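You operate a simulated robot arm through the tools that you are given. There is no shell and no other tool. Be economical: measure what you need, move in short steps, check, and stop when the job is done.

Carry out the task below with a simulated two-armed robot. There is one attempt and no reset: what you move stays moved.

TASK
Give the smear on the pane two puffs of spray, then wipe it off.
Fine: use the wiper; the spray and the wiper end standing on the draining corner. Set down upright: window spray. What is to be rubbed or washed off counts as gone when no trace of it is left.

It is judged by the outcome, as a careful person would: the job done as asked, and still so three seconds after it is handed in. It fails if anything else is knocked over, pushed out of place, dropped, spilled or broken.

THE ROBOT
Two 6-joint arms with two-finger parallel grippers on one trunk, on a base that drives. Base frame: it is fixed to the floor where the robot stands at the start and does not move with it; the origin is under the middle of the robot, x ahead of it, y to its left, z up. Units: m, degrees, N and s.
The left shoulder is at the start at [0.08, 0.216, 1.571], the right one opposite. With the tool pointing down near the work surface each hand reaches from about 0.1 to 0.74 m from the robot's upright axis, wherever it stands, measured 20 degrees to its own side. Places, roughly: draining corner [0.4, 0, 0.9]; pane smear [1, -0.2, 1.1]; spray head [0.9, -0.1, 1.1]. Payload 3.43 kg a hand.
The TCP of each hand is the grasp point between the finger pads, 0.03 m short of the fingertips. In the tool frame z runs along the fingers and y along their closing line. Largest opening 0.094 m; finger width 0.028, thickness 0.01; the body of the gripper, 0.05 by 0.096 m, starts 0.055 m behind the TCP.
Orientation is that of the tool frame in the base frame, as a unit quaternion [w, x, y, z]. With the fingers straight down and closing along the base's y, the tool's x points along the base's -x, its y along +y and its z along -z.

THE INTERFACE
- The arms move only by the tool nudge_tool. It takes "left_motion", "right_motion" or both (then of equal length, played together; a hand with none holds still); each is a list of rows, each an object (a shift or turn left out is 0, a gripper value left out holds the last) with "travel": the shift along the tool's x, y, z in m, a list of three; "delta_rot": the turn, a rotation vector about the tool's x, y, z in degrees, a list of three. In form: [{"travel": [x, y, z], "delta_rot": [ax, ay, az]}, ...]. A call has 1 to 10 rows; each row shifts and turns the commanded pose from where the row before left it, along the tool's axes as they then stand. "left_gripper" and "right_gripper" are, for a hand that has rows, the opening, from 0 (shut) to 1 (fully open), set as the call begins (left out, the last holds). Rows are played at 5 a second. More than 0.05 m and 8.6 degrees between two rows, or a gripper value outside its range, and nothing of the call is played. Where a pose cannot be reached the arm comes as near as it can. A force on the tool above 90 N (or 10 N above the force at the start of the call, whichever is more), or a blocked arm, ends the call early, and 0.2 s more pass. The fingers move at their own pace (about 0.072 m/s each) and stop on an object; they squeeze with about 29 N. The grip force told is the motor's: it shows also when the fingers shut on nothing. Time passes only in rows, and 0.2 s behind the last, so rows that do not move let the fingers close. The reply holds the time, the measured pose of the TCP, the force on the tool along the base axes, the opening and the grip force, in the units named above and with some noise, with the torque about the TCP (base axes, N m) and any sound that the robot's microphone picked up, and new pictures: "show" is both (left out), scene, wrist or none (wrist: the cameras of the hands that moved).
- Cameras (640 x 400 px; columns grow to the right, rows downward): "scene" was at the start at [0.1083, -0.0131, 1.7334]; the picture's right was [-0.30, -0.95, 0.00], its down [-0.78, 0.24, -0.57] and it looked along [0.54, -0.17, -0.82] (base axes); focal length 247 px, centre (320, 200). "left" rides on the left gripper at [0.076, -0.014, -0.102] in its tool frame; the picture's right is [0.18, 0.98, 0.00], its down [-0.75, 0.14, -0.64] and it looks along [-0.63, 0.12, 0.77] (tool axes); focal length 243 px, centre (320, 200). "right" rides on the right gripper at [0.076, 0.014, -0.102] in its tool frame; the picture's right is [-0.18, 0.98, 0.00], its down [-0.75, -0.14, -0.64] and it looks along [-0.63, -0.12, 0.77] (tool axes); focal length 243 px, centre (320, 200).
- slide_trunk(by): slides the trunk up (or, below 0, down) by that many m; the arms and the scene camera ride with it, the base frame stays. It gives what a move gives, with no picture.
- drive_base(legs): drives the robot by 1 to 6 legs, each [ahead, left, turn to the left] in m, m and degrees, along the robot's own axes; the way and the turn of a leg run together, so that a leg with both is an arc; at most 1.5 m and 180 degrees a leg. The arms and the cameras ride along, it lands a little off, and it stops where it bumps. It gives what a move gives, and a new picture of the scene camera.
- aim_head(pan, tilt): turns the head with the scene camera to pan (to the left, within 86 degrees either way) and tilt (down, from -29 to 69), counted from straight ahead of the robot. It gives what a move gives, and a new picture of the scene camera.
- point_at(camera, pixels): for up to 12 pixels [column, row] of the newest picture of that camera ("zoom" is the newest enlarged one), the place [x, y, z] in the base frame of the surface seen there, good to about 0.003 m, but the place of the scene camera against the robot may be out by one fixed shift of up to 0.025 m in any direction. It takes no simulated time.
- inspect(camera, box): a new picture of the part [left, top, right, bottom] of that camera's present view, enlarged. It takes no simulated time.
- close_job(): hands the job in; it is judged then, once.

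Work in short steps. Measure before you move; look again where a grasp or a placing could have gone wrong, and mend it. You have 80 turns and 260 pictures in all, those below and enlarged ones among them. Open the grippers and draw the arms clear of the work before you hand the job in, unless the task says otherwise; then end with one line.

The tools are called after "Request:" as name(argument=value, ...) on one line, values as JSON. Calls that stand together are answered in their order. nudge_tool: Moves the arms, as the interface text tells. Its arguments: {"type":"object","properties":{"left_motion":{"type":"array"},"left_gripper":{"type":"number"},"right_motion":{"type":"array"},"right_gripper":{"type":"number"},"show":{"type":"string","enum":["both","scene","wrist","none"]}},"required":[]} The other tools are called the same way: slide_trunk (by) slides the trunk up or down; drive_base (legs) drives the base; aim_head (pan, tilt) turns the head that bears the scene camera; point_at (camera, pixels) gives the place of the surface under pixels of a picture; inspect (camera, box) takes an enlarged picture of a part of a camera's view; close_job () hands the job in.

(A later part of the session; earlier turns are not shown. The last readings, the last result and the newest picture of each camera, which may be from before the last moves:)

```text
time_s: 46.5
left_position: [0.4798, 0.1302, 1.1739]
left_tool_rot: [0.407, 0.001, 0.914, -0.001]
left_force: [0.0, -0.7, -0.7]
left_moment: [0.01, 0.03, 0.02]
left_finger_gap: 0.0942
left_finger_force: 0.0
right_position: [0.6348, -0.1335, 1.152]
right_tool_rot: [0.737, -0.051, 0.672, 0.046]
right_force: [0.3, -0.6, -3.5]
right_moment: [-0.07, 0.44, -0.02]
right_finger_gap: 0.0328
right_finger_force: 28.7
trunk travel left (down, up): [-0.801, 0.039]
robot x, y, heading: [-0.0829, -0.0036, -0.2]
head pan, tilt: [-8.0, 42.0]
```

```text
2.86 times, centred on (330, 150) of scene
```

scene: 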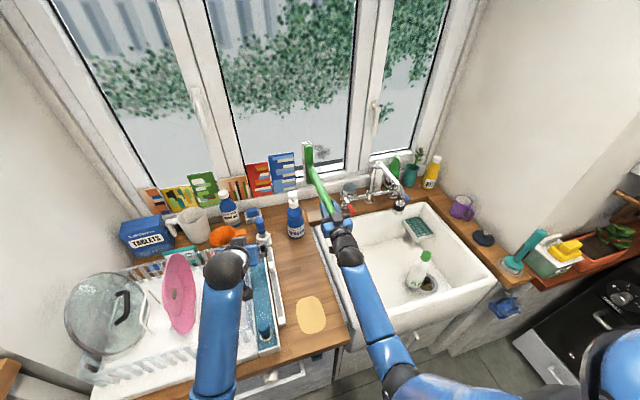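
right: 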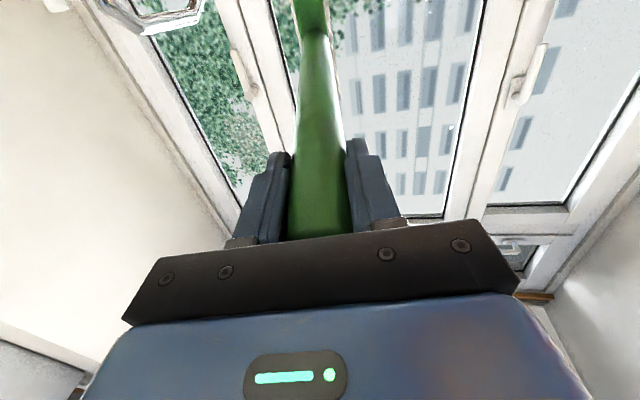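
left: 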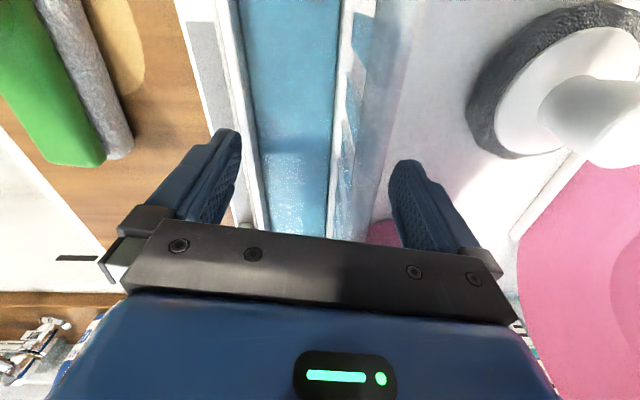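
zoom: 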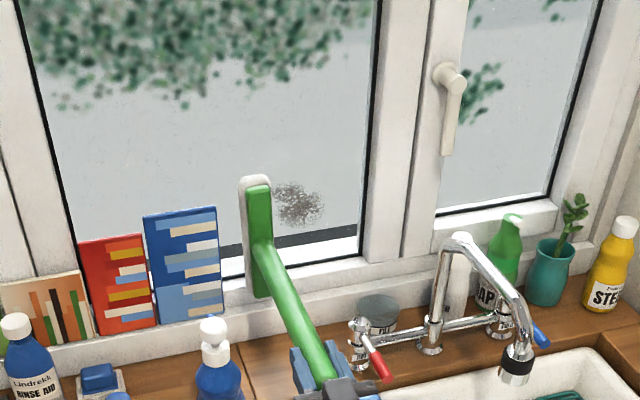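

Bar is clear left of the smear. Advance toward the glass ~6 cm.

Request:
nudge_tool(right_motion=[{"travel": [0.0028, 0, 0.03]}, {"travel": [0.0019, 0, 0.02]}, {"travel": [0.0009, 0, 0.01]}, {}], show="none")

Request:
inspect(camera="scene", box=[270, 110, 370, 190])

Request:
point_at(camera="zoom", pixels=[[250, 150], [250, 190], [240, 230], [225, 150], [210, 160], [215, 190], [330, 190]])

```text
time_s: 47.5
left_position: [0.4801, 0.1316, 1.174]
left_tool_rot: [0.407, 0.002, 0.913, -0.001]
left_force: [0.1, 0.2, -0.2]
left_moment: [-0.01, -0.01, 0.0]
left_finger_gap: 0.0938
left_finger_force: 0.0
right_position: [0.685, -0.1292, 1.1524]
right_tool_rot: [0.737, -0.049, 0.672, 0.044]
right_force: [0.5, -1.2, -2.0]
right_moment: [-0.03, 0.4, -0.03]
right_finger_gap: 0.0325
right_finger_force: 30.0
right hand out of reach, approached as far as the arm can: row 2, 3
trunk travel left (down, up): [-0.801, 0.039]
robot x, y, heading: [-0.0784, -0.001, -0.3]
head pan, tilt: [-8.0, 42.0]
```

```text
5.00 times, centred on (320, 150) of scene
```

zoom: 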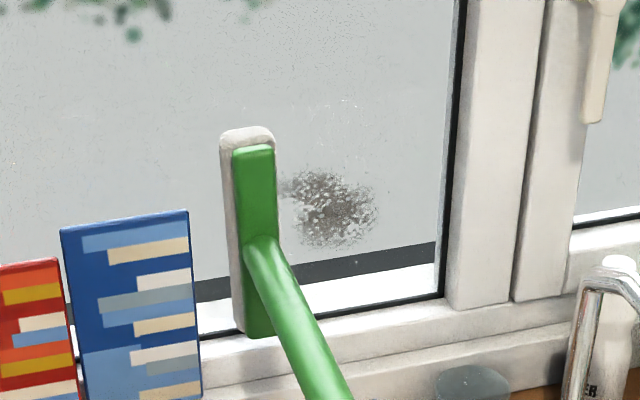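

```text
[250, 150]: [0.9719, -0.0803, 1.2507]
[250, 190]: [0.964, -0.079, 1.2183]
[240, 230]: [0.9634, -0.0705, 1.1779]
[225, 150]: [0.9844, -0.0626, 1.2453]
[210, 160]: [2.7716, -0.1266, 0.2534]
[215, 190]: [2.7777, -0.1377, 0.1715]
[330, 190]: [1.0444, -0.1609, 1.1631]
```

The arm is at its reach limit with ~2 cm still to go. Retract the wiper 8 cm, drive the base ahead 8 cm, then press with reach to spare.

Request:
nudge_tool(right_motion=[{"travel": [-0.0037, 0, -0.04]}, {"travel": [-0.0037, 0, -0.04]}, {}], show="none")

Request:
drive_base(legs=[[0.08, 0, 0]])

Request:
inspect(camera="scene", box=[270, 110, 370, 190])

```text
time_s: 48.3
left_position: [0.4804, 0.1313, 1.1728]
left_tool_rot: [0.406, 0.0, 0.914, -0.001]
left_force: [0.3, -0.3, -1.1]
left_moment: [0.0, 0.0, -0.02]
left_finger_gap: 0.0939
left_finger_force: 0.1
right_position: [0.608, -0.1398, 1.1504]
right_tool_rot: [0.737, -0.052, 0.673, 0.047]
right_force: [0.8, 0.5, -1.1]
right_moment: [-0.06, 0.4, 0.02]
right_finger_gap: 0.0327
right_finger_force: 28.7
trunk travel left (down, up): [-0.801, 0.039]
robot x, y, heading: [-0.0821, -0.0067, -0.2]
head pan, tilt: [-8.0, 42.0]
```

```text
time_s: 49.4
left_position: [0.546, 0.1318, 1.181]
left_tool_rot: [0.412, 0.001, 0.911, -0.001]
left_force: [-1.2, -0.7, 1.0]
left_moment: [0.02, -0.04, 0.0]
left_finger_gap: 0.0938
left_finger_force: 0.1
right_position: [0.6725, -0.1398, 1.1579]
right_tool_rot: [0.74, -0.051, 0.67, 0.045]
right_force: [-1.3, 0.0, -1.7]
right_moment: [-0.06, 0.38, 0.0]
right_finger_gap: 0.0327
right_finger_force: 29.0
trunk travel left (down, up): [-0.801, 0.039]
robot x, y, heading: [-0.0014, -0.0025, -0.2]
head pan, tilt: [-8.0, 42.0]
```

scene: 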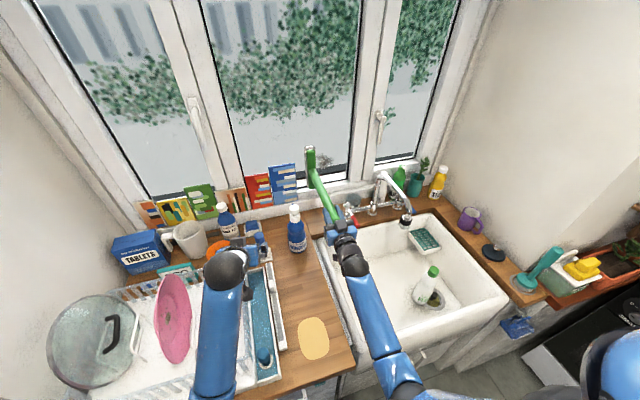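

```text
5.00 times, centred on (320, 150) of scene
```

zoom: 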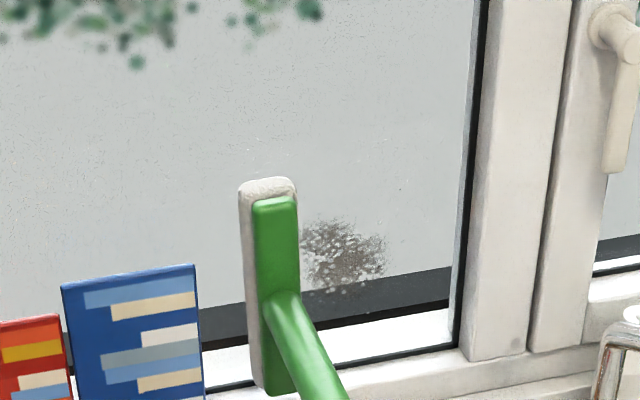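

Now advance slowly to contact.

Request:
nudge_tool(right_motion=[{}, {"travel": [0.0009, 0, 0.01]}, {"travel": [0.0007, 0, 0.008]}, {}], show="none")

Request:
inspect(camera="scene", box=[270, 110, 370, 210])

Request:
point_at(camera="zoom", pixels=[[278, 200], [280, 240], [345, 240], [340, 265], [275, 350], [370, 250]])

```text
time_s: 50.4
left_position: [0.5595, 0.13, 1.1714]
left_tool_rot: [0.407, 0.001, 0.913, -0.001]
left_force: [0.0, -0.9, -0.5]
left_moment: [0.05, 0.0, 0.01]
left_finger_gap: 0.094
left_finger_force: 0.0
right_position: [0.7026, -0.1368, 1.1476]
right_tool_rot: [0.737, -0.05, 0.673, 0.046]
right_force: [0.6, 1.4, -1.2]
right_moment: [-0.05, 0.39, 0.0]
right_finger_gap: 0.0326
right_finger_force: 29.9
trunk travel left (down, up): [-0.801, 0.039]
robot x, y, heading: [0.0011, -0.0041, -0.2]
head pan, tilt: [-8.0, 42.0]
```

```text
4.00 times, centred on (320, 160) of scene
```

zoom: 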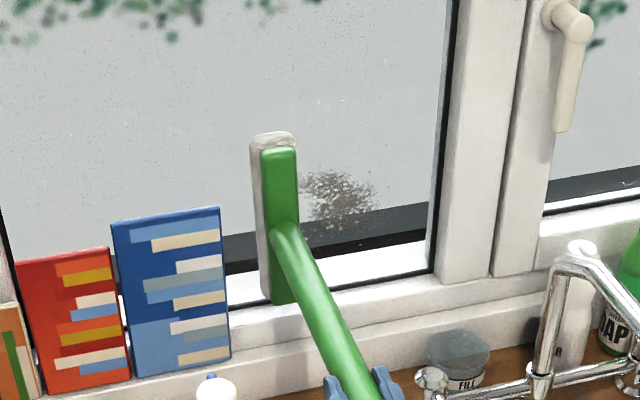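

```text
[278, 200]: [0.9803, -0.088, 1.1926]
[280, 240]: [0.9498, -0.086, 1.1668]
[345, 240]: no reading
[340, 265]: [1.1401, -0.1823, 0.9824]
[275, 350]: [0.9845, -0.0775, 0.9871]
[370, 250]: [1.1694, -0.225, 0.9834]
```

Not touching yet; ~1 cm to go.

Request:
nudge_tool(right_motion=[{"travel": [0.0005, 0, 0.005]}, {"travel": [0.0004, 0, 0.004]}, {"travel": [0.0003, 0, 0.003]}], show="none")

```text
time_s: 51.2
left_position: [0.5524, 0.1282, 1.1758]
left_tool_rot: [0.409, 0.001, 0.913, 0.0]
left_force: [0.0, 0.0, 0.6]
left_moment: [0.0, -0.01, 0.0]
left_finger_gap: 0.0939
left_finger_force: 0.2
right_position: [0.707, -0.1377, 1.1507]
right_tool_rot: [0.738, -0.049, 0.671, 0.044]
right_force: [-26.5, -5.3, -7.7]
right_moment: [0.08, 0.07, -0.34]
right_finger_gap: 0.0327
right_finger_force: 28.8
trunk travel left (down, up): [-0.801, 0.039]
robot x, y, heading: [-0.0069, -0.0008, -0.2]
head pan, tilt: [-8.0, 42.0]
```

Contact, 26 N. Ease back 2 mm and sweep right across the smear.

Request:
nudge_tool(right_motion=[{"travel": [-0.0002, 0, -0.002]}, {"travel": [0, -0.019, 0]}, {"travel": [0, -0.019, 0]}, {"travel": [0, -0.019, 0]}, {"travel": [0, -0.019, 0]}, {"travel": [0, -0.019, 0]}, {"travel": [0, -0.019, 0]}, {"travel": [0, -0.019, 0]}, {"travel": [0, -0.017, 0]}], show="none")

Request:
inspect(camera="scene", box=[270, 110, 370, 210])

```text
time_s: 53.2
left_position: [0.5576, 0.1306, 1.1729]
left_tool_rot: [0.408, 0.001, 0.913, 0.0]
left_force: [0.7, -0.6, -0.2]
left_moment: [0.0, 0.0, 0.03]
left_finger_gap: 0.0939
left_finger_force: 0.1
right_position: [0.7299, -0.2851, 1.1523]
right_tool_rot: [0.736, -0.051, 0.673, 0.046]
right_force: [-0.2, 0.5, -2.0]
right_moment: [-0.05, 0.43, 0.12]
right_finger_gap: 0.032
right_finger_force: 28.6
trunk travel left (down, up): [-0.801, 0.039]
robot x, y, heading: [-0.0004, -0.0051, 0.2]
head pan, tilt: [-8.0, 42.0]
```

```text
4.00 times, centred on (320, 160) of scene
```

zoom: 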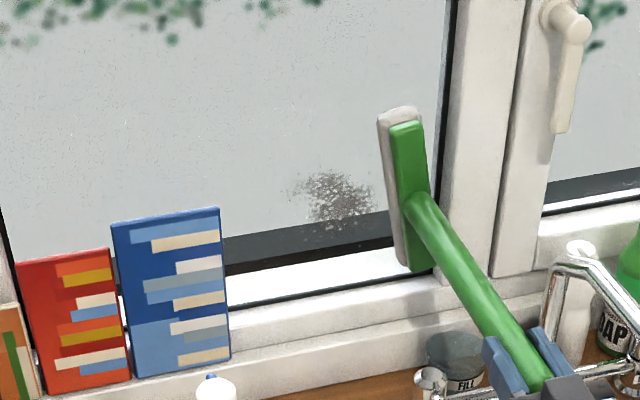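

Contact was lost along the way and the smear remains. Press in again here and sweep back with force checks.

Request:
nudge_tool(right_motion=[{"travel": [0.0003, 0, 0.003]}, {"travel": [0.0003, 0, 0.003]}, {}], show="none")

```text
time_s: 54.0
left_position: [0.553, 0.1286, 1.1745]
left_tool_rot: [0.409, 0.001, 0.913, 0.0]
left_force: [-0.4, -0.2, -0.7]
left_moment: [-0.02, -0.01, 0.0]
left_finger_gap: 0.094
left_finger_force: 0.1
right_position: [0.7329, -0.2856, 1.1522]
right_tool_rot: [0.737, -0.05, 0.672, 0.045]
right_force: [-16.5, -2.6, -7.1]
right_moment: [-0.22, 0.35, 0.59]
right_finger_gap: 0.0322
right_finger_force: 29.0
trunk travel left (down, up): [-0.801, 0.039]
robot x, y, heading: [-0.0021, -0.0063, -0.3]
head pan, tilt: [-8.0, 42.0]
```

Contact at 16 N; the pane is yawed a bit more than my tool (≈10°). Press 2 mm more and sweep left, following that slope.

Request:
nudge_tool(right_motion=[{"travel": [0.0002, 0, 0.002]}, {"travel": [0, 0.019, -0.0008]}, {"travel": [0, 0.019, -0.0008]}, {"travel": [0, 0.019, -0.0008]}, {"travel": [0, 0.019, -0.0008]}], show="none")

Request:
nudge_tool(right_motion=[{"travel": [0, 0.019, -0.0008]}, {"travel": [0, 0.019, -0.0008]}, {"travel": [0, 0.019, -0.0008]}, {"travel": [0, 0.019, -0.0008]}], show="none")

Request:
inspect(camera="scene", box=[270, 110, 370, 210])

```text
time_s: 55.2
left_position: [0.5534, 0.1298, 1.1763]
left_tool_rot: [0.409, 0.001, 0.913, 0.0]
left_force: [-0.4, -0.4, -0.1]
left_moment: [0.03, 0.01, -0.03]
left_finger_gap: 0.094
left_finger_force: 0.1
right_position: [0.7244, -0.2106, 1.1543]
right_tool_rot: [0.738, -0.05, 0.671, 0.046]
right_force: [-16.5, -6.8, -1.3]
right_moment: [0.15, -0.13, -0.93]
right_finger_gap: 0.032
right_finger_force: 29.0
trunk travel left (down, up): [-0.801, 0.039]
robot x, y, heading: [-0.0002, -0.0065, 0.0]
head pan, tilt: [-8.0, 42.0]
```

```text
time_s: 56.2
left_position: [0.5555, 0.1315, 1.1739]
left_tool_rot: [0.408, 0.001, 0.913, 0.0]
left_force: [0.4, -0.3, -0.2]
left_moment: [0.0, 0.0, -0.01]
left_finger_gap: 0.0942
left_finger_force: 0.1
right_position: [0.7112, -0.1332, 1.1515]
right_tool_rot: [0.737, -0.051, 0.672, 0.047]
right_force: [-2.4, 0.2, -2.5]
right_moment: [0.0, 0.16, 0.2]
right_finger_gap: 0.0319
right_finger_force: 28.3
trunk travel left (down, up): [-0.801, 0.039]
robot x, y, heading: [-0.0005, -0.0041, -0.1]
head pan, tilt: [-8.0, 42.0]
```

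```text
4.00 times, centred on (320, 160) of scene
```

zoom: 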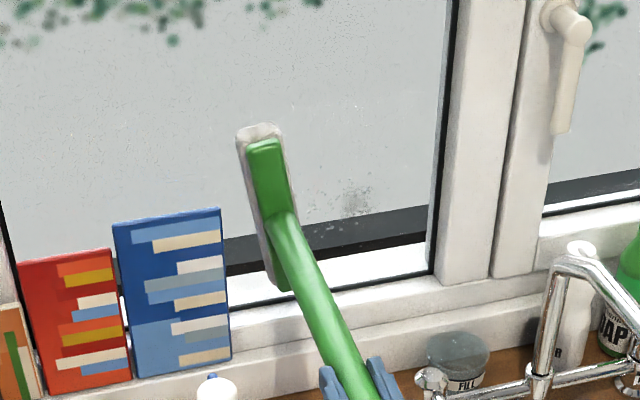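

Most of it is gone. Press in again and repeat, sweeping right then left.

Request:
nudge_tool(right_motion=[{"travel": [0.0004, 0, 0.004]}, {"travel": [0, -0.019, 0.0005]}, {"travel": [0, -0.019, 0.0006]}, {"travel": [0, -0.019, 0.0008]}, {"travel": [0, -0.019, 0.0008]}], show="none")

Request:
nudge_tool(right_motion=[{"travel": [0, -0.019, 0.0008]}, {"travel": [0, -0.019, 0.0008]}, {"travel": [0, -0.019, 0.0008]}, {"travel": [0, -0.014, 0.0006]}], show="none")

Request:
inspect(camera="scene", box=[270, 110, 370, 210])

```text
time_s: 57.4
left_position: [0.5516, 0.1309, 1.1768]
left_tool_rot: [0.409, 0.0, 0.913, 0.0]
left_force: [0.9, 0.6, -0.1]
left_moment: [0.02, 0.02, -0.02]
left_finger_gap: 0.0937
left_finger_force: 0.0
right_position: [0.7227, -0.202, 1.1525]
right_tool_rot: [0.738, -0.052, 0.671, 0.047]
right_force: [-25.9, 2.2, -1.5]
right_moment: [-0.08, 0.59, 2.05]
right_finger_gap: 0.0328
right_finger_force: 28.6
right hand out of reach, approached as far as the arm can: row 2
trunk travel left (down, up): [-0.801, 0.039]
robot x, y, heading: [-0.0024, -0.0036, -0.1]
head pan, tilt: [-8.0, 42.0]
```

```text
time_s: 58.4
left_position: [0.5509, 0.1309, 1.1763]
left_tool_rot: [0.409, 0.001, 0.912, 0.0]
left_force: [0.0, 0.3, -0.1]
left_moment: [-0.04, -0.05, 0.01]
left_finger_gap: 0.0939
left_finger_force: 0.0
right_position: [0.7365, -0.2715, 1.1549]
right_tool_rot: [0.739, -0.051, 0.671, 0.046]
right_force: [-25.3, 3.0, -1.3]
right_moment: [0.04, 0.43, 2.01]
right_finger_gap: 0.0327
right_finger_force: 28.3
trunk travel left (down, up): [-0.801, 0.039]
robot x, y, heading: [-0.0037, -0.0037, 0.2]
head pan, tilt: [-8.0, 42.0]
```

```text
4.00 times, centred on (320, 160) of scene
```

zoom: 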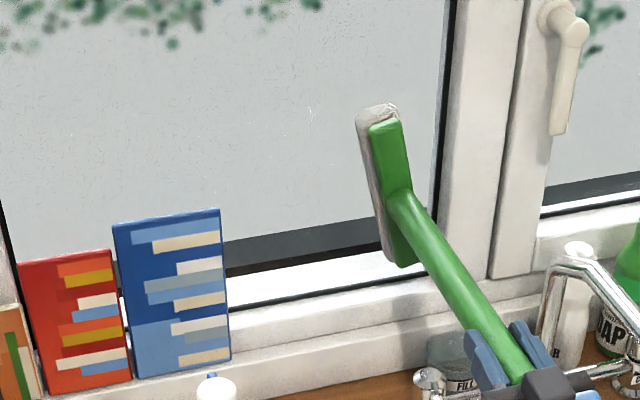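

Visible area is clean. One more sweep left to uncover and finish what's beneath.

Request:
nudge_tool(right_motion=[{"travel": [0, 0.019, -0.0006]}, {"travel": [0, 0.019, -0.0006]}, {"travel": [0, 0.019, -0.0006]}, {"travel": [0, 0.019, -0.0005]}, {"travel": [0, 0.019, -0.0004]}, {"travel": [0, 0.019, -0.0004]}, {"travel": [0, 0.019, -0.0004]}, {"travel": [0, 0.015, -0.0004]}], show="none")

Request:
inspect(camera="scene", box=[300, 110, 390, 190])

```text
time_s: 60.2
left_position: [0.5522, 0.1304, 1.1759]
left_tool_rot: [0.409, 0.0, 0.913, 0.001]
left_force: [0.8, -0.2, 0.1]
left_moment: [0.0, 0.0, 0.01]
left_finger_gap: 0.0943
left_finger_force: 0.1
right_position: [0.7144, -0.1299, 1.1515]
right_tool_rot: [0.737, -0.05, 0.673, 0.048]
right_force: [-19.2, -4.3, -1.4]
right_moment: [0.39, 0.12, 0.43]
right_finger_gap: 0.0317
right_finger_force: 29.3
right hand out of reach, approached as far as the arm can: row 8
trunk travel left (down, up): [-0.801, 0.039]
robot x, y, heading: [-0.0046, 0.0018, 0.0]
head pan, tilt: [-8.0, 42.0]
```

```text
5.00 times, centred on (345, 150) of scene
```

zoom: 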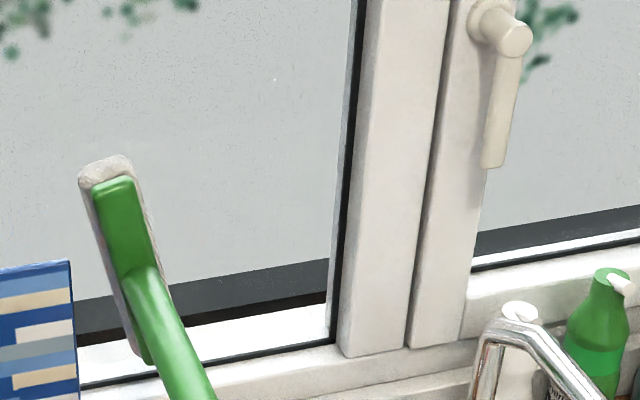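

The pane looks clean. Back off from the glass and check again, including where the bar was.

Request:
nudge_tool(right_motion=[{"travel": [-0.0037, 0, -0.04]}, {"travel": [-0.0037, 0, -0.04]}, {"travel": [0, -0.045, 0]}, {"travel": [0, -0.045, 0]}, {}])

Request:
inspect(camera="scene", box=[275, 100, 375, 190])

```text
time_s: 61.4
left_position: [0.5556, 0.1313, 1.1751]
left_tool_rot: [0.408, 0.001, 0.913, 0.0]
left_force: [0.2, -0.4, -0.7]
left_moment: [0.03, -0.02, 0.03]
left_finger_gap: 0.0939
left_finger_force: 0.1
right_position: [0.6501, -0.2322, 1.1532]
right_tool_rot: [0.737, -0.051, 0.673, 0.046]
right_force: [0.7, -0.6, -1.7]
right_moment: [-0.07, 0.41, 0.01]
right_finger_gap: 0.0319
right_finger_force: 28.8
trunk travel left (down, up): [-0.801, 0.039]
robot x, y, heading: [-0.0017, -0.0037, -0.1]
head pan, tilt: [-8.0, 42.0]
```

scene: 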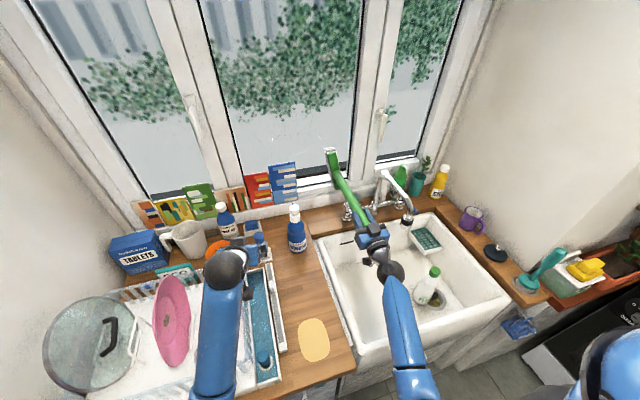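
right: 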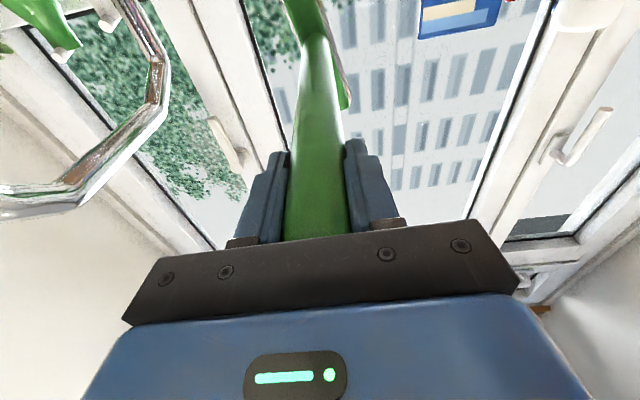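

```text
4.44 times, centred on (325, 145) of scene
```

zoom: 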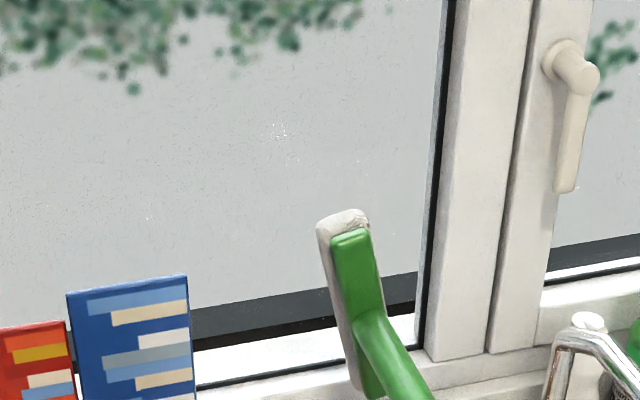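

Pane is clean. Measure how the bar has turned in the grip before setting it down.

Request:
point_at(camera="zoom", pixels=[[348, 240], [358, 300], [368, 375], [340, 245], [375, 240], [362, 385]])

Request:
point_at(camera="scene", pixels=[[302, 340], [328, 340], [313, 322], [315, 358], [284, 300], [345, 340], [294, 210], [295, 235], [297, 248]])

```text
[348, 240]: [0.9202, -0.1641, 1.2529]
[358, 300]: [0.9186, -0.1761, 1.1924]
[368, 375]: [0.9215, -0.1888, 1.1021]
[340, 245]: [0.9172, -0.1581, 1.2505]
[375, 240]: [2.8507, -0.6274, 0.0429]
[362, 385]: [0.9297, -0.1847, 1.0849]
```

```text
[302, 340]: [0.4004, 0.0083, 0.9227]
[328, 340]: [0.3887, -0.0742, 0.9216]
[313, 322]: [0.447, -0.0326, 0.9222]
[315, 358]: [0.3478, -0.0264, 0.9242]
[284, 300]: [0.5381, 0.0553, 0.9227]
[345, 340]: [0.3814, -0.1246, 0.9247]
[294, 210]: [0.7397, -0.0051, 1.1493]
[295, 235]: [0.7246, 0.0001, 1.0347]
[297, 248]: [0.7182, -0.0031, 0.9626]
```

The bar turned ~9.5° in the grip; I'll correct for it. While the right hand holds the wiper aloft, the left hand fetches the bottle: pre-grasp in front of it.

Request:
nudge_tool(left_motion=[{"delta_rot": [0, -8.5, 0]}, {"delta_rot": [0, -8.5, 0]}, {"travel": [0.0116, -0.0292, 0.0272]}, {"travel": [0.0116, -0.0292, 0.0272]}, {"travel": [0.0116, -0.0292, 0.0272]}, {"travel": [0.0116, -0.0292, 0.0272]}, {"travel": [0.0116, -0.0292, 0.0272]}, {}], left_gripper=1)

```text
time_s: 63.2
left_position: [0.6561, -0.0153, 1.0638]
left_tool_rot: [0.538, 0.001, 0.843, -0.001]
left_force: [-0.3, -0.3, -0.2]
left_moment: [-0.01, 0.0, 0.02]
left_finger_gap: 0.0936
left_finger_force: 0.0
right_position: [0.6505, -0.2317, 1.153]
right_tool_rot: [0.736, -0.052, 0.673, 0.047]
right_force: [0.0, 0.9, -1.8]
right_moment: [-0.06, 0.42, -0.01]
right_finger_gap: 0.032
right_finger_force: 29.5
trunk travel left (down, up): [-0.801, 0.039]
robot x, y, heading: [-0.0031, -0.0042, 0.1]
head pan, tilt: [-8.0, 42.0]
```

scene: 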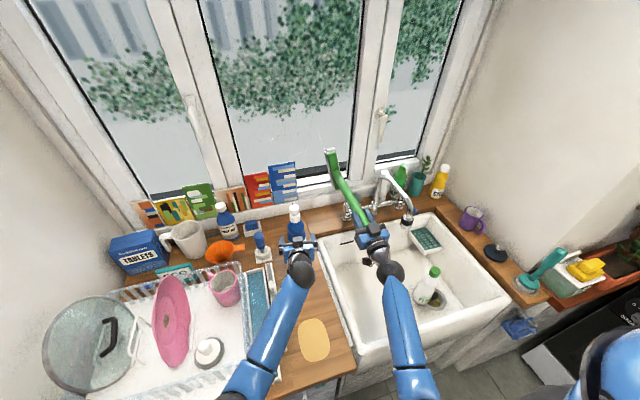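
left: 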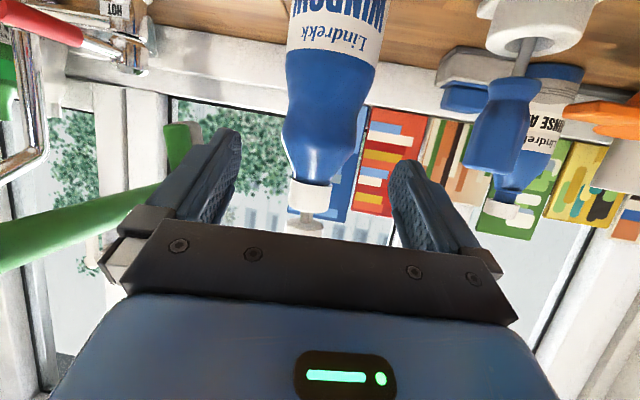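

Aligned. Advance around the waist, close, lift 5 cm.

Request:
nudge_tool(left_motion=[{"travel": [-0.0017, 0, 0.0305]}, {"travel": [-0.0017, 0, 0.0305]}, {"travel": [-0.0017, 0, 0.0305]}, {}], show="wrist")

Request:
nudge_tool(left_motion=[{}, {}, {}, {"travel": [-0.0181, 0, -0.0085]}, {"travel": [-0.0272, 0, -0.0127]}, {}], left_gripper=0)

```text
time_s: 64.2
left_position: [0.7403, -0.017, 1.0307]
left_tool_rot: [0.538, 0.0, 0.843, 0.0]
left_force: [0.2, 0.1, -0.2]
left_moment: [0.01, -0.01, 0.01]
left_finger_gap: 0.094
left_finger_force: 0.2
right_position: [0.6511, -0.2325, 1.153]
right_tool_rot: [0.737, -0.051, 0.672, 0.046]
right_force: [-0.1, -0.5, -1.7]
right_moment: [-0.03, 0.41, 0.01]
right_finger_gap: 0.0317
right_finger_force: 28.6
trunk travel left (down, up): [-0.801, 0.039]
robot x, y, heading: [-0.0033, -0.0021, -0.2]
head pan, tilt: [-8.0, 42.0]
```

left: 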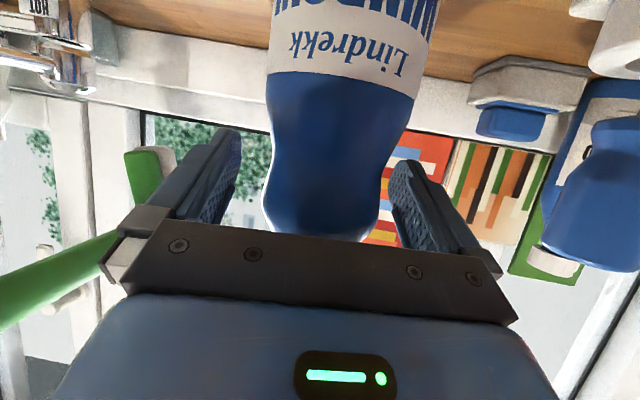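

```text
time_s: 65.6
left_position: [0.7398, -0.0161, 1.078]
left_tool_rot: [0.538, 0.001, 0.843, -0.001]
left_force: [0.1, 0.4, -5.7]
left_moment: [0.0, 0.06, -0.03]
left_finger_gap: 0.065
left_finger_force: 28.9
right_position: [0.6518, -0.2318, 1.1512]
right_tool_rot: [0.736, -0.051, 0.673, 0.047]
right_force: [0.2, 0.4, -1.7]
right_moment: [-0.07, 0.41, 0.06]
right_finger_gap: 0.0316
right_finger_force: 28.8
trunk travel left (down, up): [-0.801, 0.039]
robot x, y, heading: [0.0006, 0.0014, -0.4]
head pan, tilt: [-8.0, 42.0]
```

scene: 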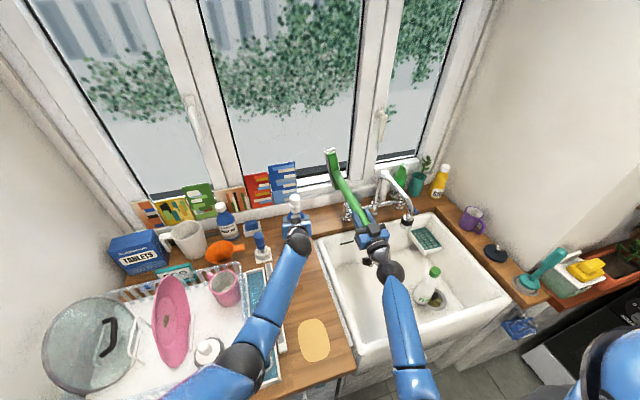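
left: 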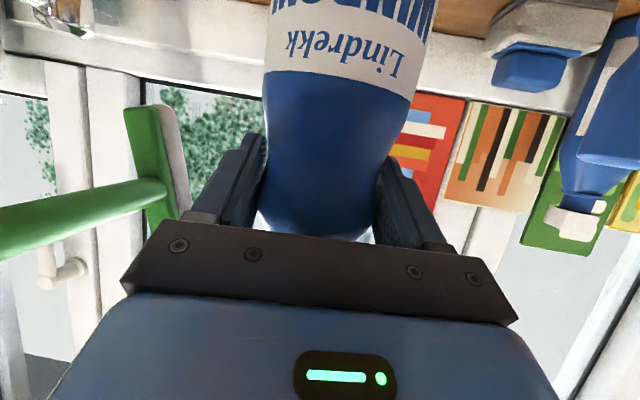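

Bottle held. Drive back 0.35 m to bring it over the draining corner.

Request:
drive_base(legs=[[-0.35, 0, 0]])

Request:
aim_head(pan=-4, tilt=58)

```text
time_s: 67.8
left_position: [0.4007, -0.0144, 1.0768]
left_tool_rot: [0.537, 0.0, 0.844, 0.0]
left_force: [0.9, 0.0, -5.3]
left_moment: [0.01, 0.01, 0.04]
left_finger_gap: 0.0644
left_finger_force: 28.8
right_position: [0.3121, -0.2298, 1.1501]
right_tool_rot: [0.736, -0.053, 0.674, 0.048]
right_force: [0.1, -0.3, -1.9]
right_moment: [-0.06, 0.43, 0.04]
right_finger_gap: 0.0318
right_finger_force: 29.0
trunk travel left (down, up): [-0.801, 0.039]
robot x, y, heading: [-0.3431, -0.0031, -0.0]
head pan, tilt: [-8.0, 42.0]
```

scene: 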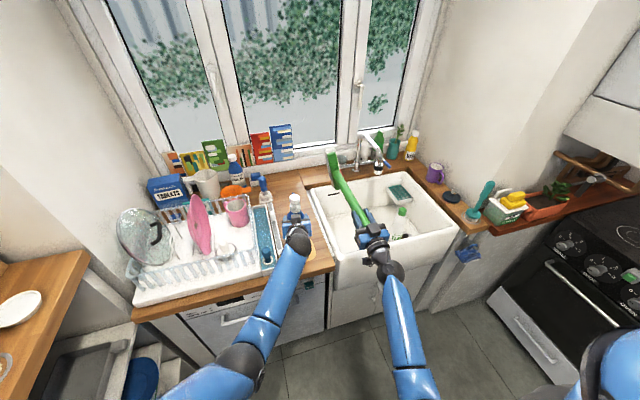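

```text
time_s: 68.6
left_position: [0.3995, -0.0144, 1.0785]
left_tool_rot: [0.537, 0.0, 0.843, 0.0]
left_force: [0.6, -0.6, -5.0]
left_moment: [0.01, 0.04, 0.03]
left_finger_gap: 0.0647
left_finger_force: 28.5
right_position: [0.3111, -0.2308, 1.1514]
right_tool_rot: [0.737, -0.052, 0.672, 0.047]
right_force: [-0.4, -0.7, -2.3]
right_moment: [-0.07, 0.42, -0.02]
right_finger_gap: 0.0318
right_finger_force: 28.8
trunk travel left (down, up): [-0.801, 0.039]
robot x, y, heading: [-0.3458, -0.0045, 0.2]
head pan, tilt: [-4.0, 58.0]
```

scene: 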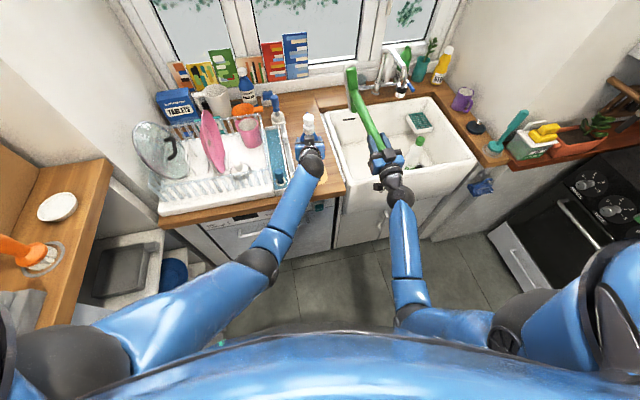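

Shift slightly to (0.392,-0.005) and lower onto the corner.

Request:
nudge_tool(left_motion=[{"travel": [0.0034, 0.0095, -0.0072]}, {"travel": [0.0181, 0, 0.0085]}, {"travel": [0.0181, 0, 0.0085]}, {"travel": [0.0054, 0, 0.0025]}, {"travel": [0.0018, 0, 0.0009]}, {"travel": [0.0014, 0, 0.0007]}, {}], show="scene")

```text
time_s: 70.2
left_position: [0.3912, -0.0057, 1.0299]
left_tool_rot: [0.538, 0.0, 0.843, -0.001]
left_force: [0.2, 0.8, -2.7]
left_moment: [-0.06, -0.08, 0.0]
left_finger_gap: 0.0644
left_finger_force: 29.2
right_position: [0.3104, -0.2298, 1.1521]
right_tool_rot: [0.736, -0.051, 0.673, 0.046]
right_force: [0.4, -0.1, -3.1]
right_moment: [-0.06, 0.44, 0.03]
right_finger_gap: 0.0318
right_finger_force: 28.3
trunk travel left (down, up): [-0.801, 0.039]
robot x, y, heading: [-0.3415, -0.0049, 0.1]
head pan, tilt: [-4.0, 58.0]
```

scene: 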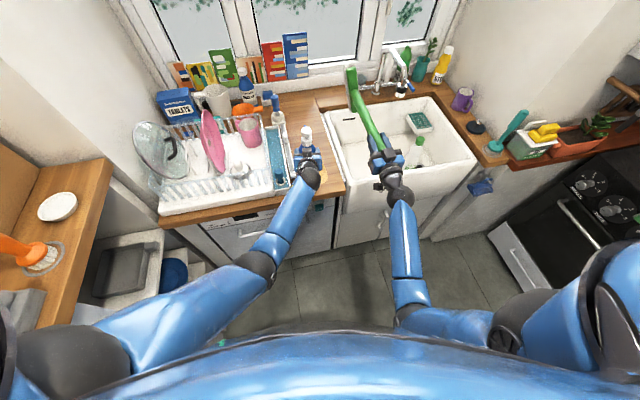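

Nearly standing; 1 mm more, open, and withdraw the left hand back and up.

Request:
nudge_tool(left_motion=[{"travel": [0.0011, 0, 0.0005]}, {}], show="none")

Request:
nudge_tool(left_motion=[{}, {}, {}, {"travel": [0, 0, -0.03]}, {"travel": [0, 0, -0.04]}, {"travel": [0, 0, -0.04]}, {"travel": [-0.03, 0.03, -0.014]}, {"travel": [-0.03, 0.03, -0.014]}, {"travel": [0, 0.04, 0]}, {}], left_gripper=1)

```text
time_s: 70.8
left_position: [0.3913, -0.0055, 1.0302]
left_tool_rot: [0.539, 0.0, 0.842, 0.0]
left_force: [0.4, -0.4, 1.9]
left_moment: [-0.19, -0.17, 0.04]
left_finger_gap: 0.0646
left_finger_force: 29.5
right_position: [0.3087, -0.2296, 1.1525]
right_tool_rot: [0.737, -0.052, 0.672, 0.047]
right_force: [1.0, 0.3, -2.0]
right_moment: [-0.05, 0.4, -0.01]
right_finger_gap: 0.032
right_finger_force: 29.3
trunk travel left (down, up): [-0.801, 0.039]
robot x, y, heading: [-0.3452, 0.0001, -0.1]
head pan, tilt: [-4.0, 58.0]
```

```text
time_s: 73.0
left_position: [0.2892, 0.0953, 1.142]
left_tool_rot: [0.538, 0.0, 0.843, 0.0]
left_force: [-0.4, -0.4, 0.4]
left_moment: [0.0, 0.0, 0.01]
left_finger_gap: 0.094
left_finger_force: 0.0
right_position: [0.3102, -0.2297, 1.1522]
right_tool_rot: [0.737, -0.051, 0.673, 0.047]
right_force: [-0.2, -0.2, -1.9]
right_moment: [-0.09, 0.41, -0.01]
right_finger_gap: 0.0318
right_finger_force: 28.8
trunk travel left (down, up): [-0.801, 0.039]
robot x, y, heading: [-0.3455, -0.0038, 0.2]
head pan, tilt: [-4.0, 58.0]
```

scene: 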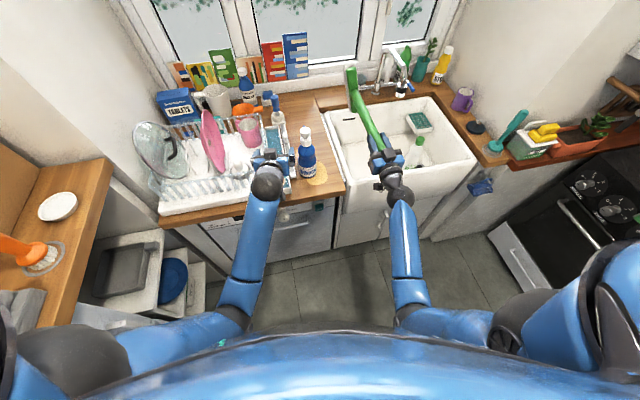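
left: 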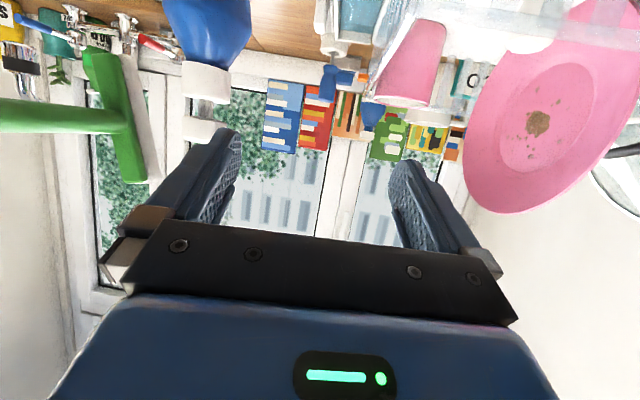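

Bottle stands upright on the corner. Now the wiper: straighten yaw by −17.5° and raise 10 cm, still over the sink.

Request:
nudge_tool(right_motion=[{"travel": [-0.0339, 0, 0.0031]}, {"travel": [-0.0339, 0, 0.0031]}, {"travel": [-0.0339, 0, 0.0031]}, {"delta_rot": [5.8, 0, -0.54]}, {"delta_rot": [5.8, 0, -0.54]}, {"delta_rot": [5.8, 0, -0.54]}, {}], show="none")

Request:
nudge_tool(right_motion=[{"delta_rot": [0, 8.5, 0]}, {"delta_rot": [0, 8.5, 0]}, {"delta_rot": [0, 8.5, 0]}, {"delta_rot": [0, 8.5, 0]}, {"delta_rot": [0, 8.5, 0]}, {"delta_rot": [0, 8.5, 0]}, {"delta_rot": [0, 8.5, 0]}, {"delta_rot": [0, 8.5, 0]}, {"delta_rot": [0, 8.5, 0]}, {"delta_rot": [0, 8.5, 0]}])

```text
time_s: 74.6
left_position: [0.2887, 0.0961, 1.1412]
left_tool_rot: [0.538, 0.0, 0.843, 0.0]
left_force: [0.5, -0.6, 0.6]
left_moment: [0.0, 0.03, 0.0]
left_finger_gap: 0.094
left_finger_force: 0.1
right_position: [0.3087, -0.2292, 1.2547]
right_tool_rot: [0.737, 0.052, 0.67, -0.067]
right_force: [0.2, -0.4, -1.9]
right_moment: [0.02, 0.44, 0.01]
right_finger_gap: 0.0318
right_finger_force: 29.3
trunk travel left (down, up): [-0.801, 0.039]
robot x, y, heading: [-0.3433, -0.0049, 0.3]
head pan, tilt: [-4.0, 58.0]
```

```text
time_s: 76.8
left_position: [0.291, 0.0961, 1.1394]
left_tool_rot: [0.538, -0.001, 0.843, 0.001]
left_force: [0.1, 0.0, 0.2]
left_moment: [-0.02, 0.0, -0.02]
left_finger_gap: 0.094
left_finger_force: 0.0
right_position: [0.3575, -0.2294, 1.2163]
right_tool_rot: [0.09, 0.083, 0.992, -0.013]
right_force: [-0.1, 0.1, -3.2]
right_moment: [0.06, 0.05, 0.03]
right_finger_gap: 0.0321
right_finger_force: 29.2
right hand out of reach, approached as far as the arm can: row 9, 10
trunk travel left (down, up): [-0.801, 0.039]
robot x, y, heading: [-0.3428, -0.0038, -0.4]
head pan, tilt: [-4.0, 58.0]
```

scene: 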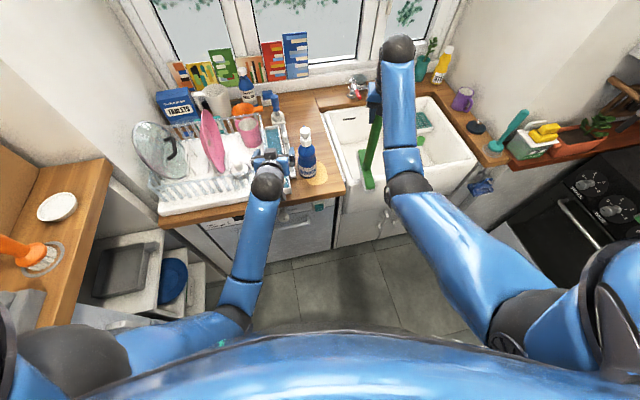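
right: 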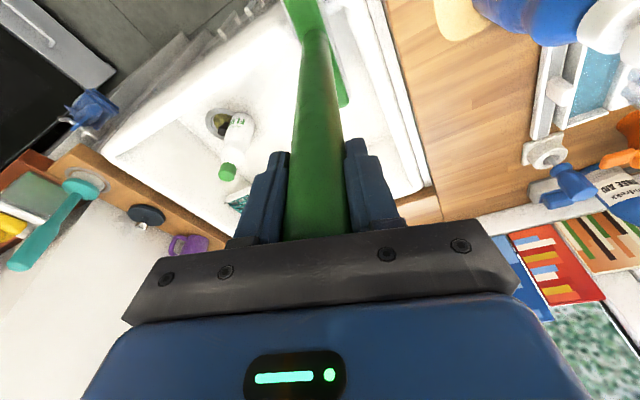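

The hand had to settle lower; raise it 3.5 cm and slightly forward so the pad clears the rim.

Request:
nudge_tool(right_motion=[{"travel": [-0.0177, 0.0025, -0.0146]}, {"travel": [-0.0177, 0.0025, -0.0146]}, {}], show="none")

Request:
inspect(camera="scene", box=[280, 60, 440, 220])

Request:
point_at(camera="zoom", pixels=[[255, 165], [235, 250], [230, 305], [220, 325], [275, 300], [205, 245], [120, 100], [110, 160], [105, 180], [110, 200], [160, 200]])

```text
time_s: 77.6
left_position: [0.2892, 0.0953, 1.1415]
left_tool_rot: [0.538, 0.0, 0.843, 0.0]
left_force: [0.7, 0.5, 0.0]
left_moment: [0.0, -0.02, 0.01]
left_finger_gap: 0.0941
left_finger_force: 0.0
right_position: [0.3851, -0.2296, 1.2513]
right_tool_rot: [0.089, 0.082, 0.992, -0.015]
right_force: [-0.3, -0.2, -2.9]
right_moment: [0.02, 0.02, -0.04]
right_finger_gap: 0.0322
right_finger_force: 28.9
trunk travel left (down, up): [-0.801, 0.039]
robot x, y, heading: [-0.3426, -0.0022, -0.2]
head pan, tilt: [-4.0, 58.0]
```

```text
2.50 times, centred on (360, 140) of scene
```

zoom: 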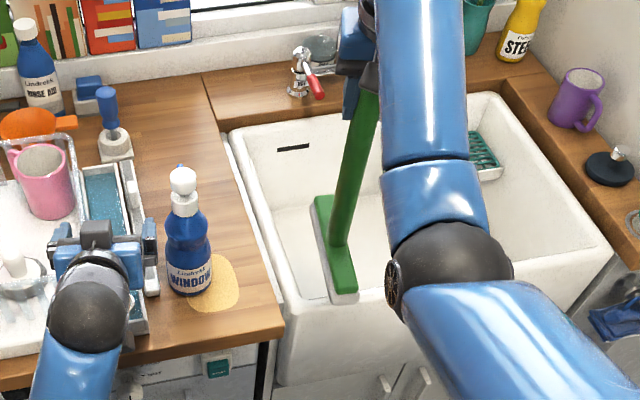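

```text
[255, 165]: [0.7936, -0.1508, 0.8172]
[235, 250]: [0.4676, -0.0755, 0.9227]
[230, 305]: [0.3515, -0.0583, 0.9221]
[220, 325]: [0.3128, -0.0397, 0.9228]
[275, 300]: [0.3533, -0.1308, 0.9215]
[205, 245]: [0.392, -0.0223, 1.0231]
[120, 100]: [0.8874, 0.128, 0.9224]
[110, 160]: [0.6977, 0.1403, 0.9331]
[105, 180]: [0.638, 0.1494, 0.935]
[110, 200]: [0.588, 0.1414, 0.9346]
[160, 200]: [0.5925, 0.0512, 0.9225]
```

Pitch 5° more to bring the handle vertical, then measure bar and handle alignment.

Request:
nudge_tool(right_motion=[{"delta_rot": [0, 5, 0]}, {}], show="none")

Request:
inspect(camera="scene", box=[330, 80, 410, 190])

```text
time_s: 78.2
left_position: [0.2901, 0.0944, 1.14]
left_tool_rot: [0.537, 0.001, 0.843, 0.0]
left_force: [0.6, 1.0, -0.2]
left_moment: [0.02, -0.05, -0.02]
left_finger_gap: 0.0941
left_finger_force: 0.0
right_position: [0.3843, -0.2296, 1.2517]
right_tool_rot: [0.046, 0.083, 0.995, -0.011]
right_force: [0.6, -0.6, -2.9]
right_moment: [0.04, -0.01, -0.01]
right_finger_gap: 0.032
right_finger_force: 29.4
trunk travel left (down, up): [-0.801, 0.039]
robot x, y, heading: [-0.3464, -0.0064, -0.1]
head pan, tilt: [-4.0, 58.0]
```

```text
3.64 times, centred on (370, 135) of scene
```

zoom: 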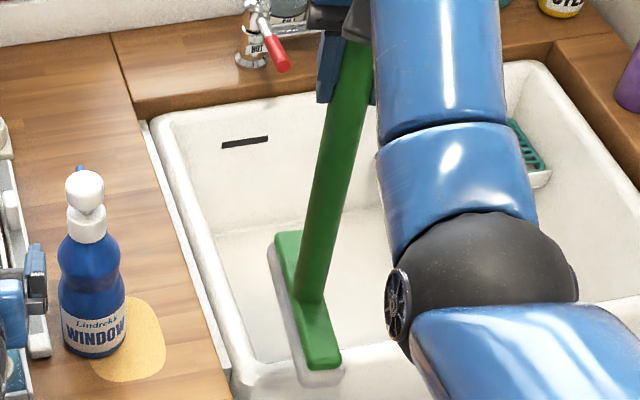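

Request:
point_at(camera="zoom", pixels=[[288, 240], [322, 355], [300, 250], [330, 350], [352, 60], [330, 160], [310, 275], [315, 365], [283, 255]])

```text
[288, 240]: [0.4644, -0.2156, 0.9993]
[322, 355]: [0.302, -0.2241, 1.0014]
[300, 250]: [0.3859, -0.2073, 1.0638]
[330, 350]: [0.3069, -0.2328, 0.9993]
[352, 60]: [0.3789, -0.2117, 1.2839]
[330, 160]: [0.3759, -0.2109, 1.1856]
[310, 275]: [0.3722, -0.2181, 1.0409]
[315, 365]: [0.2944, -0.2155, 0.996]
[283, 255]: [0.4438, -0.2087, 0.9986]
```

Bar is level and handle upright; pad bottom ≈0.942. Carry it left to y≈-0.082 beside the bottle.

Request:
nudge_tool(right_motion=[{"travel": [0.0046, 0.0368, -0.0004]}, {"travel": [0.0046, 0.0368, -0.0004]}, {"travel": [0.0046, 0.0368, -0.0004]}, {"travel": [0.0046, 0.0368, -0.0004]}, {}])

Request:
inspect(camera="scene", box=[280, 80, 380, 220])

Request:
inspect(camera="right", box=[200, 0, 480, 180])

```text
time_s: 79.4
left_position: [0.2898, 0.0958, 1.1406]
left_tool_rot: [0.538, 0.0, 0.843, 0.0]
left_force: [-0.8, 0.9, 0.3]
left_moment: [-0.02, 0.02, -0.01]
left_finger_gap: 0.0937
left_finger_force: 0.0
right_position: [0.3907, -0.0789, 1.252]
right_tool_rot: [0.046, 0.084, 0.995, -0.011]
right_force: [-0.2, -0.3, -2.0]
right_moment: [0.01, 0.01, 0.01]
right_finger_gap: 0.0318
right_finger_force: 28.9
trunk travel left (down, up): [-0.801, 0.039]
robot x, y, heading: [-0.3454, -0.0036, 0.2]
head pan, tilt: [-4.0, 58.0]
```

scene: 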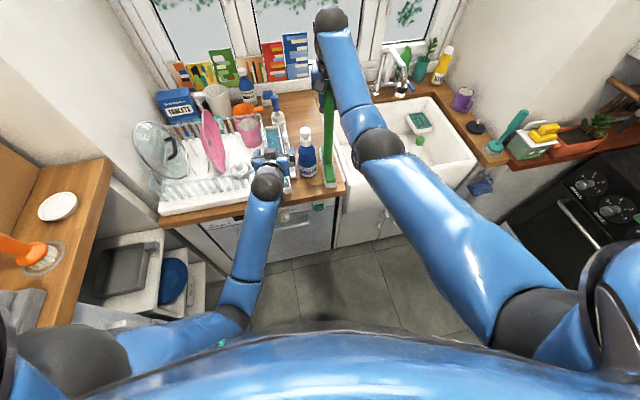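
right: 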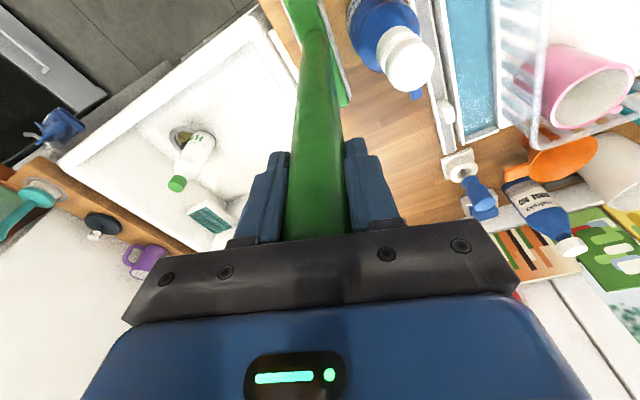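

```text
2.86 times, centred on (330, 150) of scene
```

zoom: 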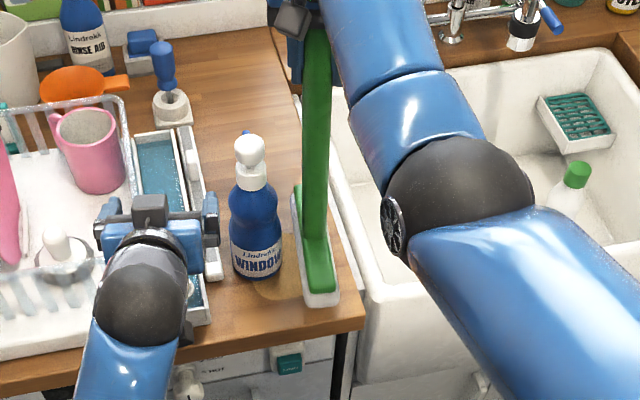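

```text
2.22 times, centred on (340, 90) of right
```

zoom: 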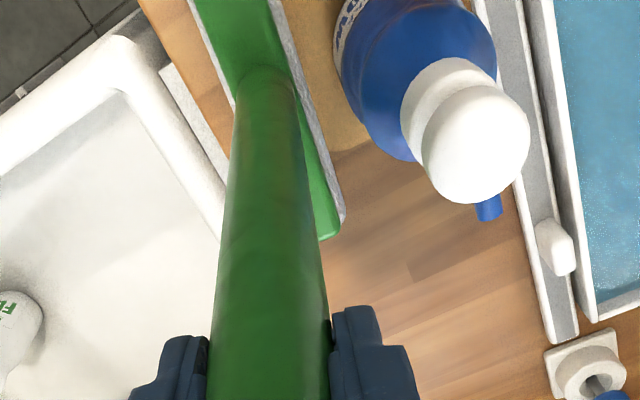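

Request:
point_at(camera="zoom", pixels=[[200, 60], [165, 30], [220, 130], [238, 70], [318, 230], [340, 200], [300, 90], [350, 110], [225, 165], [205, 20]])

```text
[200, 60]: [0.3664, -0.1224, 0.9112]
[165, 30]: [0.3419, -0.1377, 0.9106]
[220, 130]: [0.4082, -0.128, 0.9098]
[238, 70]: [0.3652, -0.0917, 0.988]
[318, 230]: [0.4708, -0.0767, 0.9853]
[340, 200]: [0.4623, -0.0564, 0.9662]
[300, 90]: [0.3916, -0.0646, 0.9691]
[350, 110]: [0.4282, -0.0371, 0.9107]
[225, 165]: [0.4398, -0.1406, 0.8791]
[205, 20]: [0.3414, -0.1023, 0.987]
```

Clear on both sides (2.6 cm to the bottle, wood beneath). Lower 29 mm.

Request:
nudge_tool(right_motion=[{"travel": [0.0014, 0.005, 0.015]}, {"travel": [0.0009, 0, 0.01]}, {"travel": [0.0004, 0, 0.004]}, {}], show="none")

```text
time_s: 80.4
left_position: [0.2882, 0.0965, 1.141]
left_tool_rot: [0.538, 0.0, 0.843, 0.0]
left_force: [0.3, 1.7, 0.6]
left_moment: [0.02, -0.05, -0.01]
left_finger_gap: 0.0939
left_finger_force: 0.0
right_position: [0.3911, -0.0774, 1.2215]
right_tool_rot: [0.048, 0.083, 0.995, -0.01]
right_force: [-0.1, 0.4, 1.6]
right_moment: [0.17, -0.3, 0.05]
right_finger_gap: 0.0318
right_finger_force: 29.4
trunk travel left (down, up): [-0.801, 0.039]
robot x, y, heading: [-0.3443, -0.0017, 0.3]
head pan, tilt: [-4.0, 58.0]
```

Just touching; press 2 mm more to seat it flat.

Request:
nudge_tool(right_motion=[{"travel": [0.0001, 0, 0.001]}, {"travel": [0.0001, 0, 0.001]}, {}], show="none")

Request:
inspect(camera="scene", box=[280, 80, 380, 220])

Request:
point_at(camera="zoom", pixels=[[316, 60], [314, 130], [312, 220], [300, 200], [320, 285]])

```text
time_s: 81.2
left_position: [0.2868, 0.0955, 1.1434]
left_tool_rot: [0.539, 0.0, 0.842, 0.0]
left_force: [0.8, 0.8, 0.1]
left_moment: [-0.02, 0.0, 0.0]
left_finger_gap: 0.0939
left_finger_force: 0.0
right_position: [0.3894, -0.0772, 1.2215]
right_tool_rot: [0.048, 0.082, 0.995, -0.01]
right_force: [-1.9, -0.1, 7.6]
right_moment: [0.21, -0.48, 0.04]
right_finger_gap: 0.0318
right_finger_force: 28.7
trunk travel left (down, up): [-0.801, 0.039]
robot x, y, heading: [-0.3455, -0.0012, 0.1]
head pan, tilt: [-4.0, 58.0]
```

```text
2.86 times, centred on (330, 150) of scene
```

zoom: 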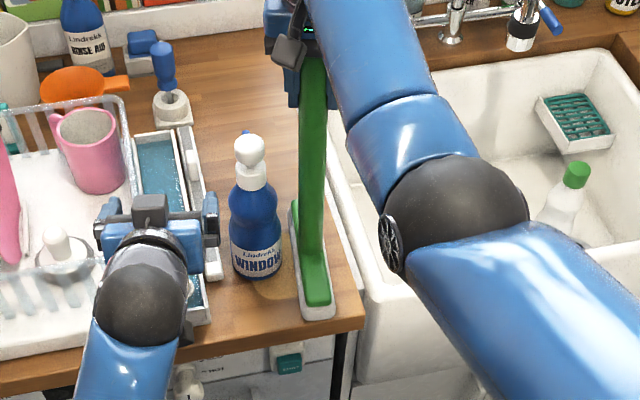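

```text
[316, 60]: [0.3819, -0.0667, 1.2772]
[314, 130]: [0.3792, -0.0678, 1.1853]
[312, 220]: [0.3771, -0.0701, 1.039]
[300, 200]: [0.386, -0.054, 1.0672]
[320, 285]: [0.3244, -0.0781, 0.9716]
```

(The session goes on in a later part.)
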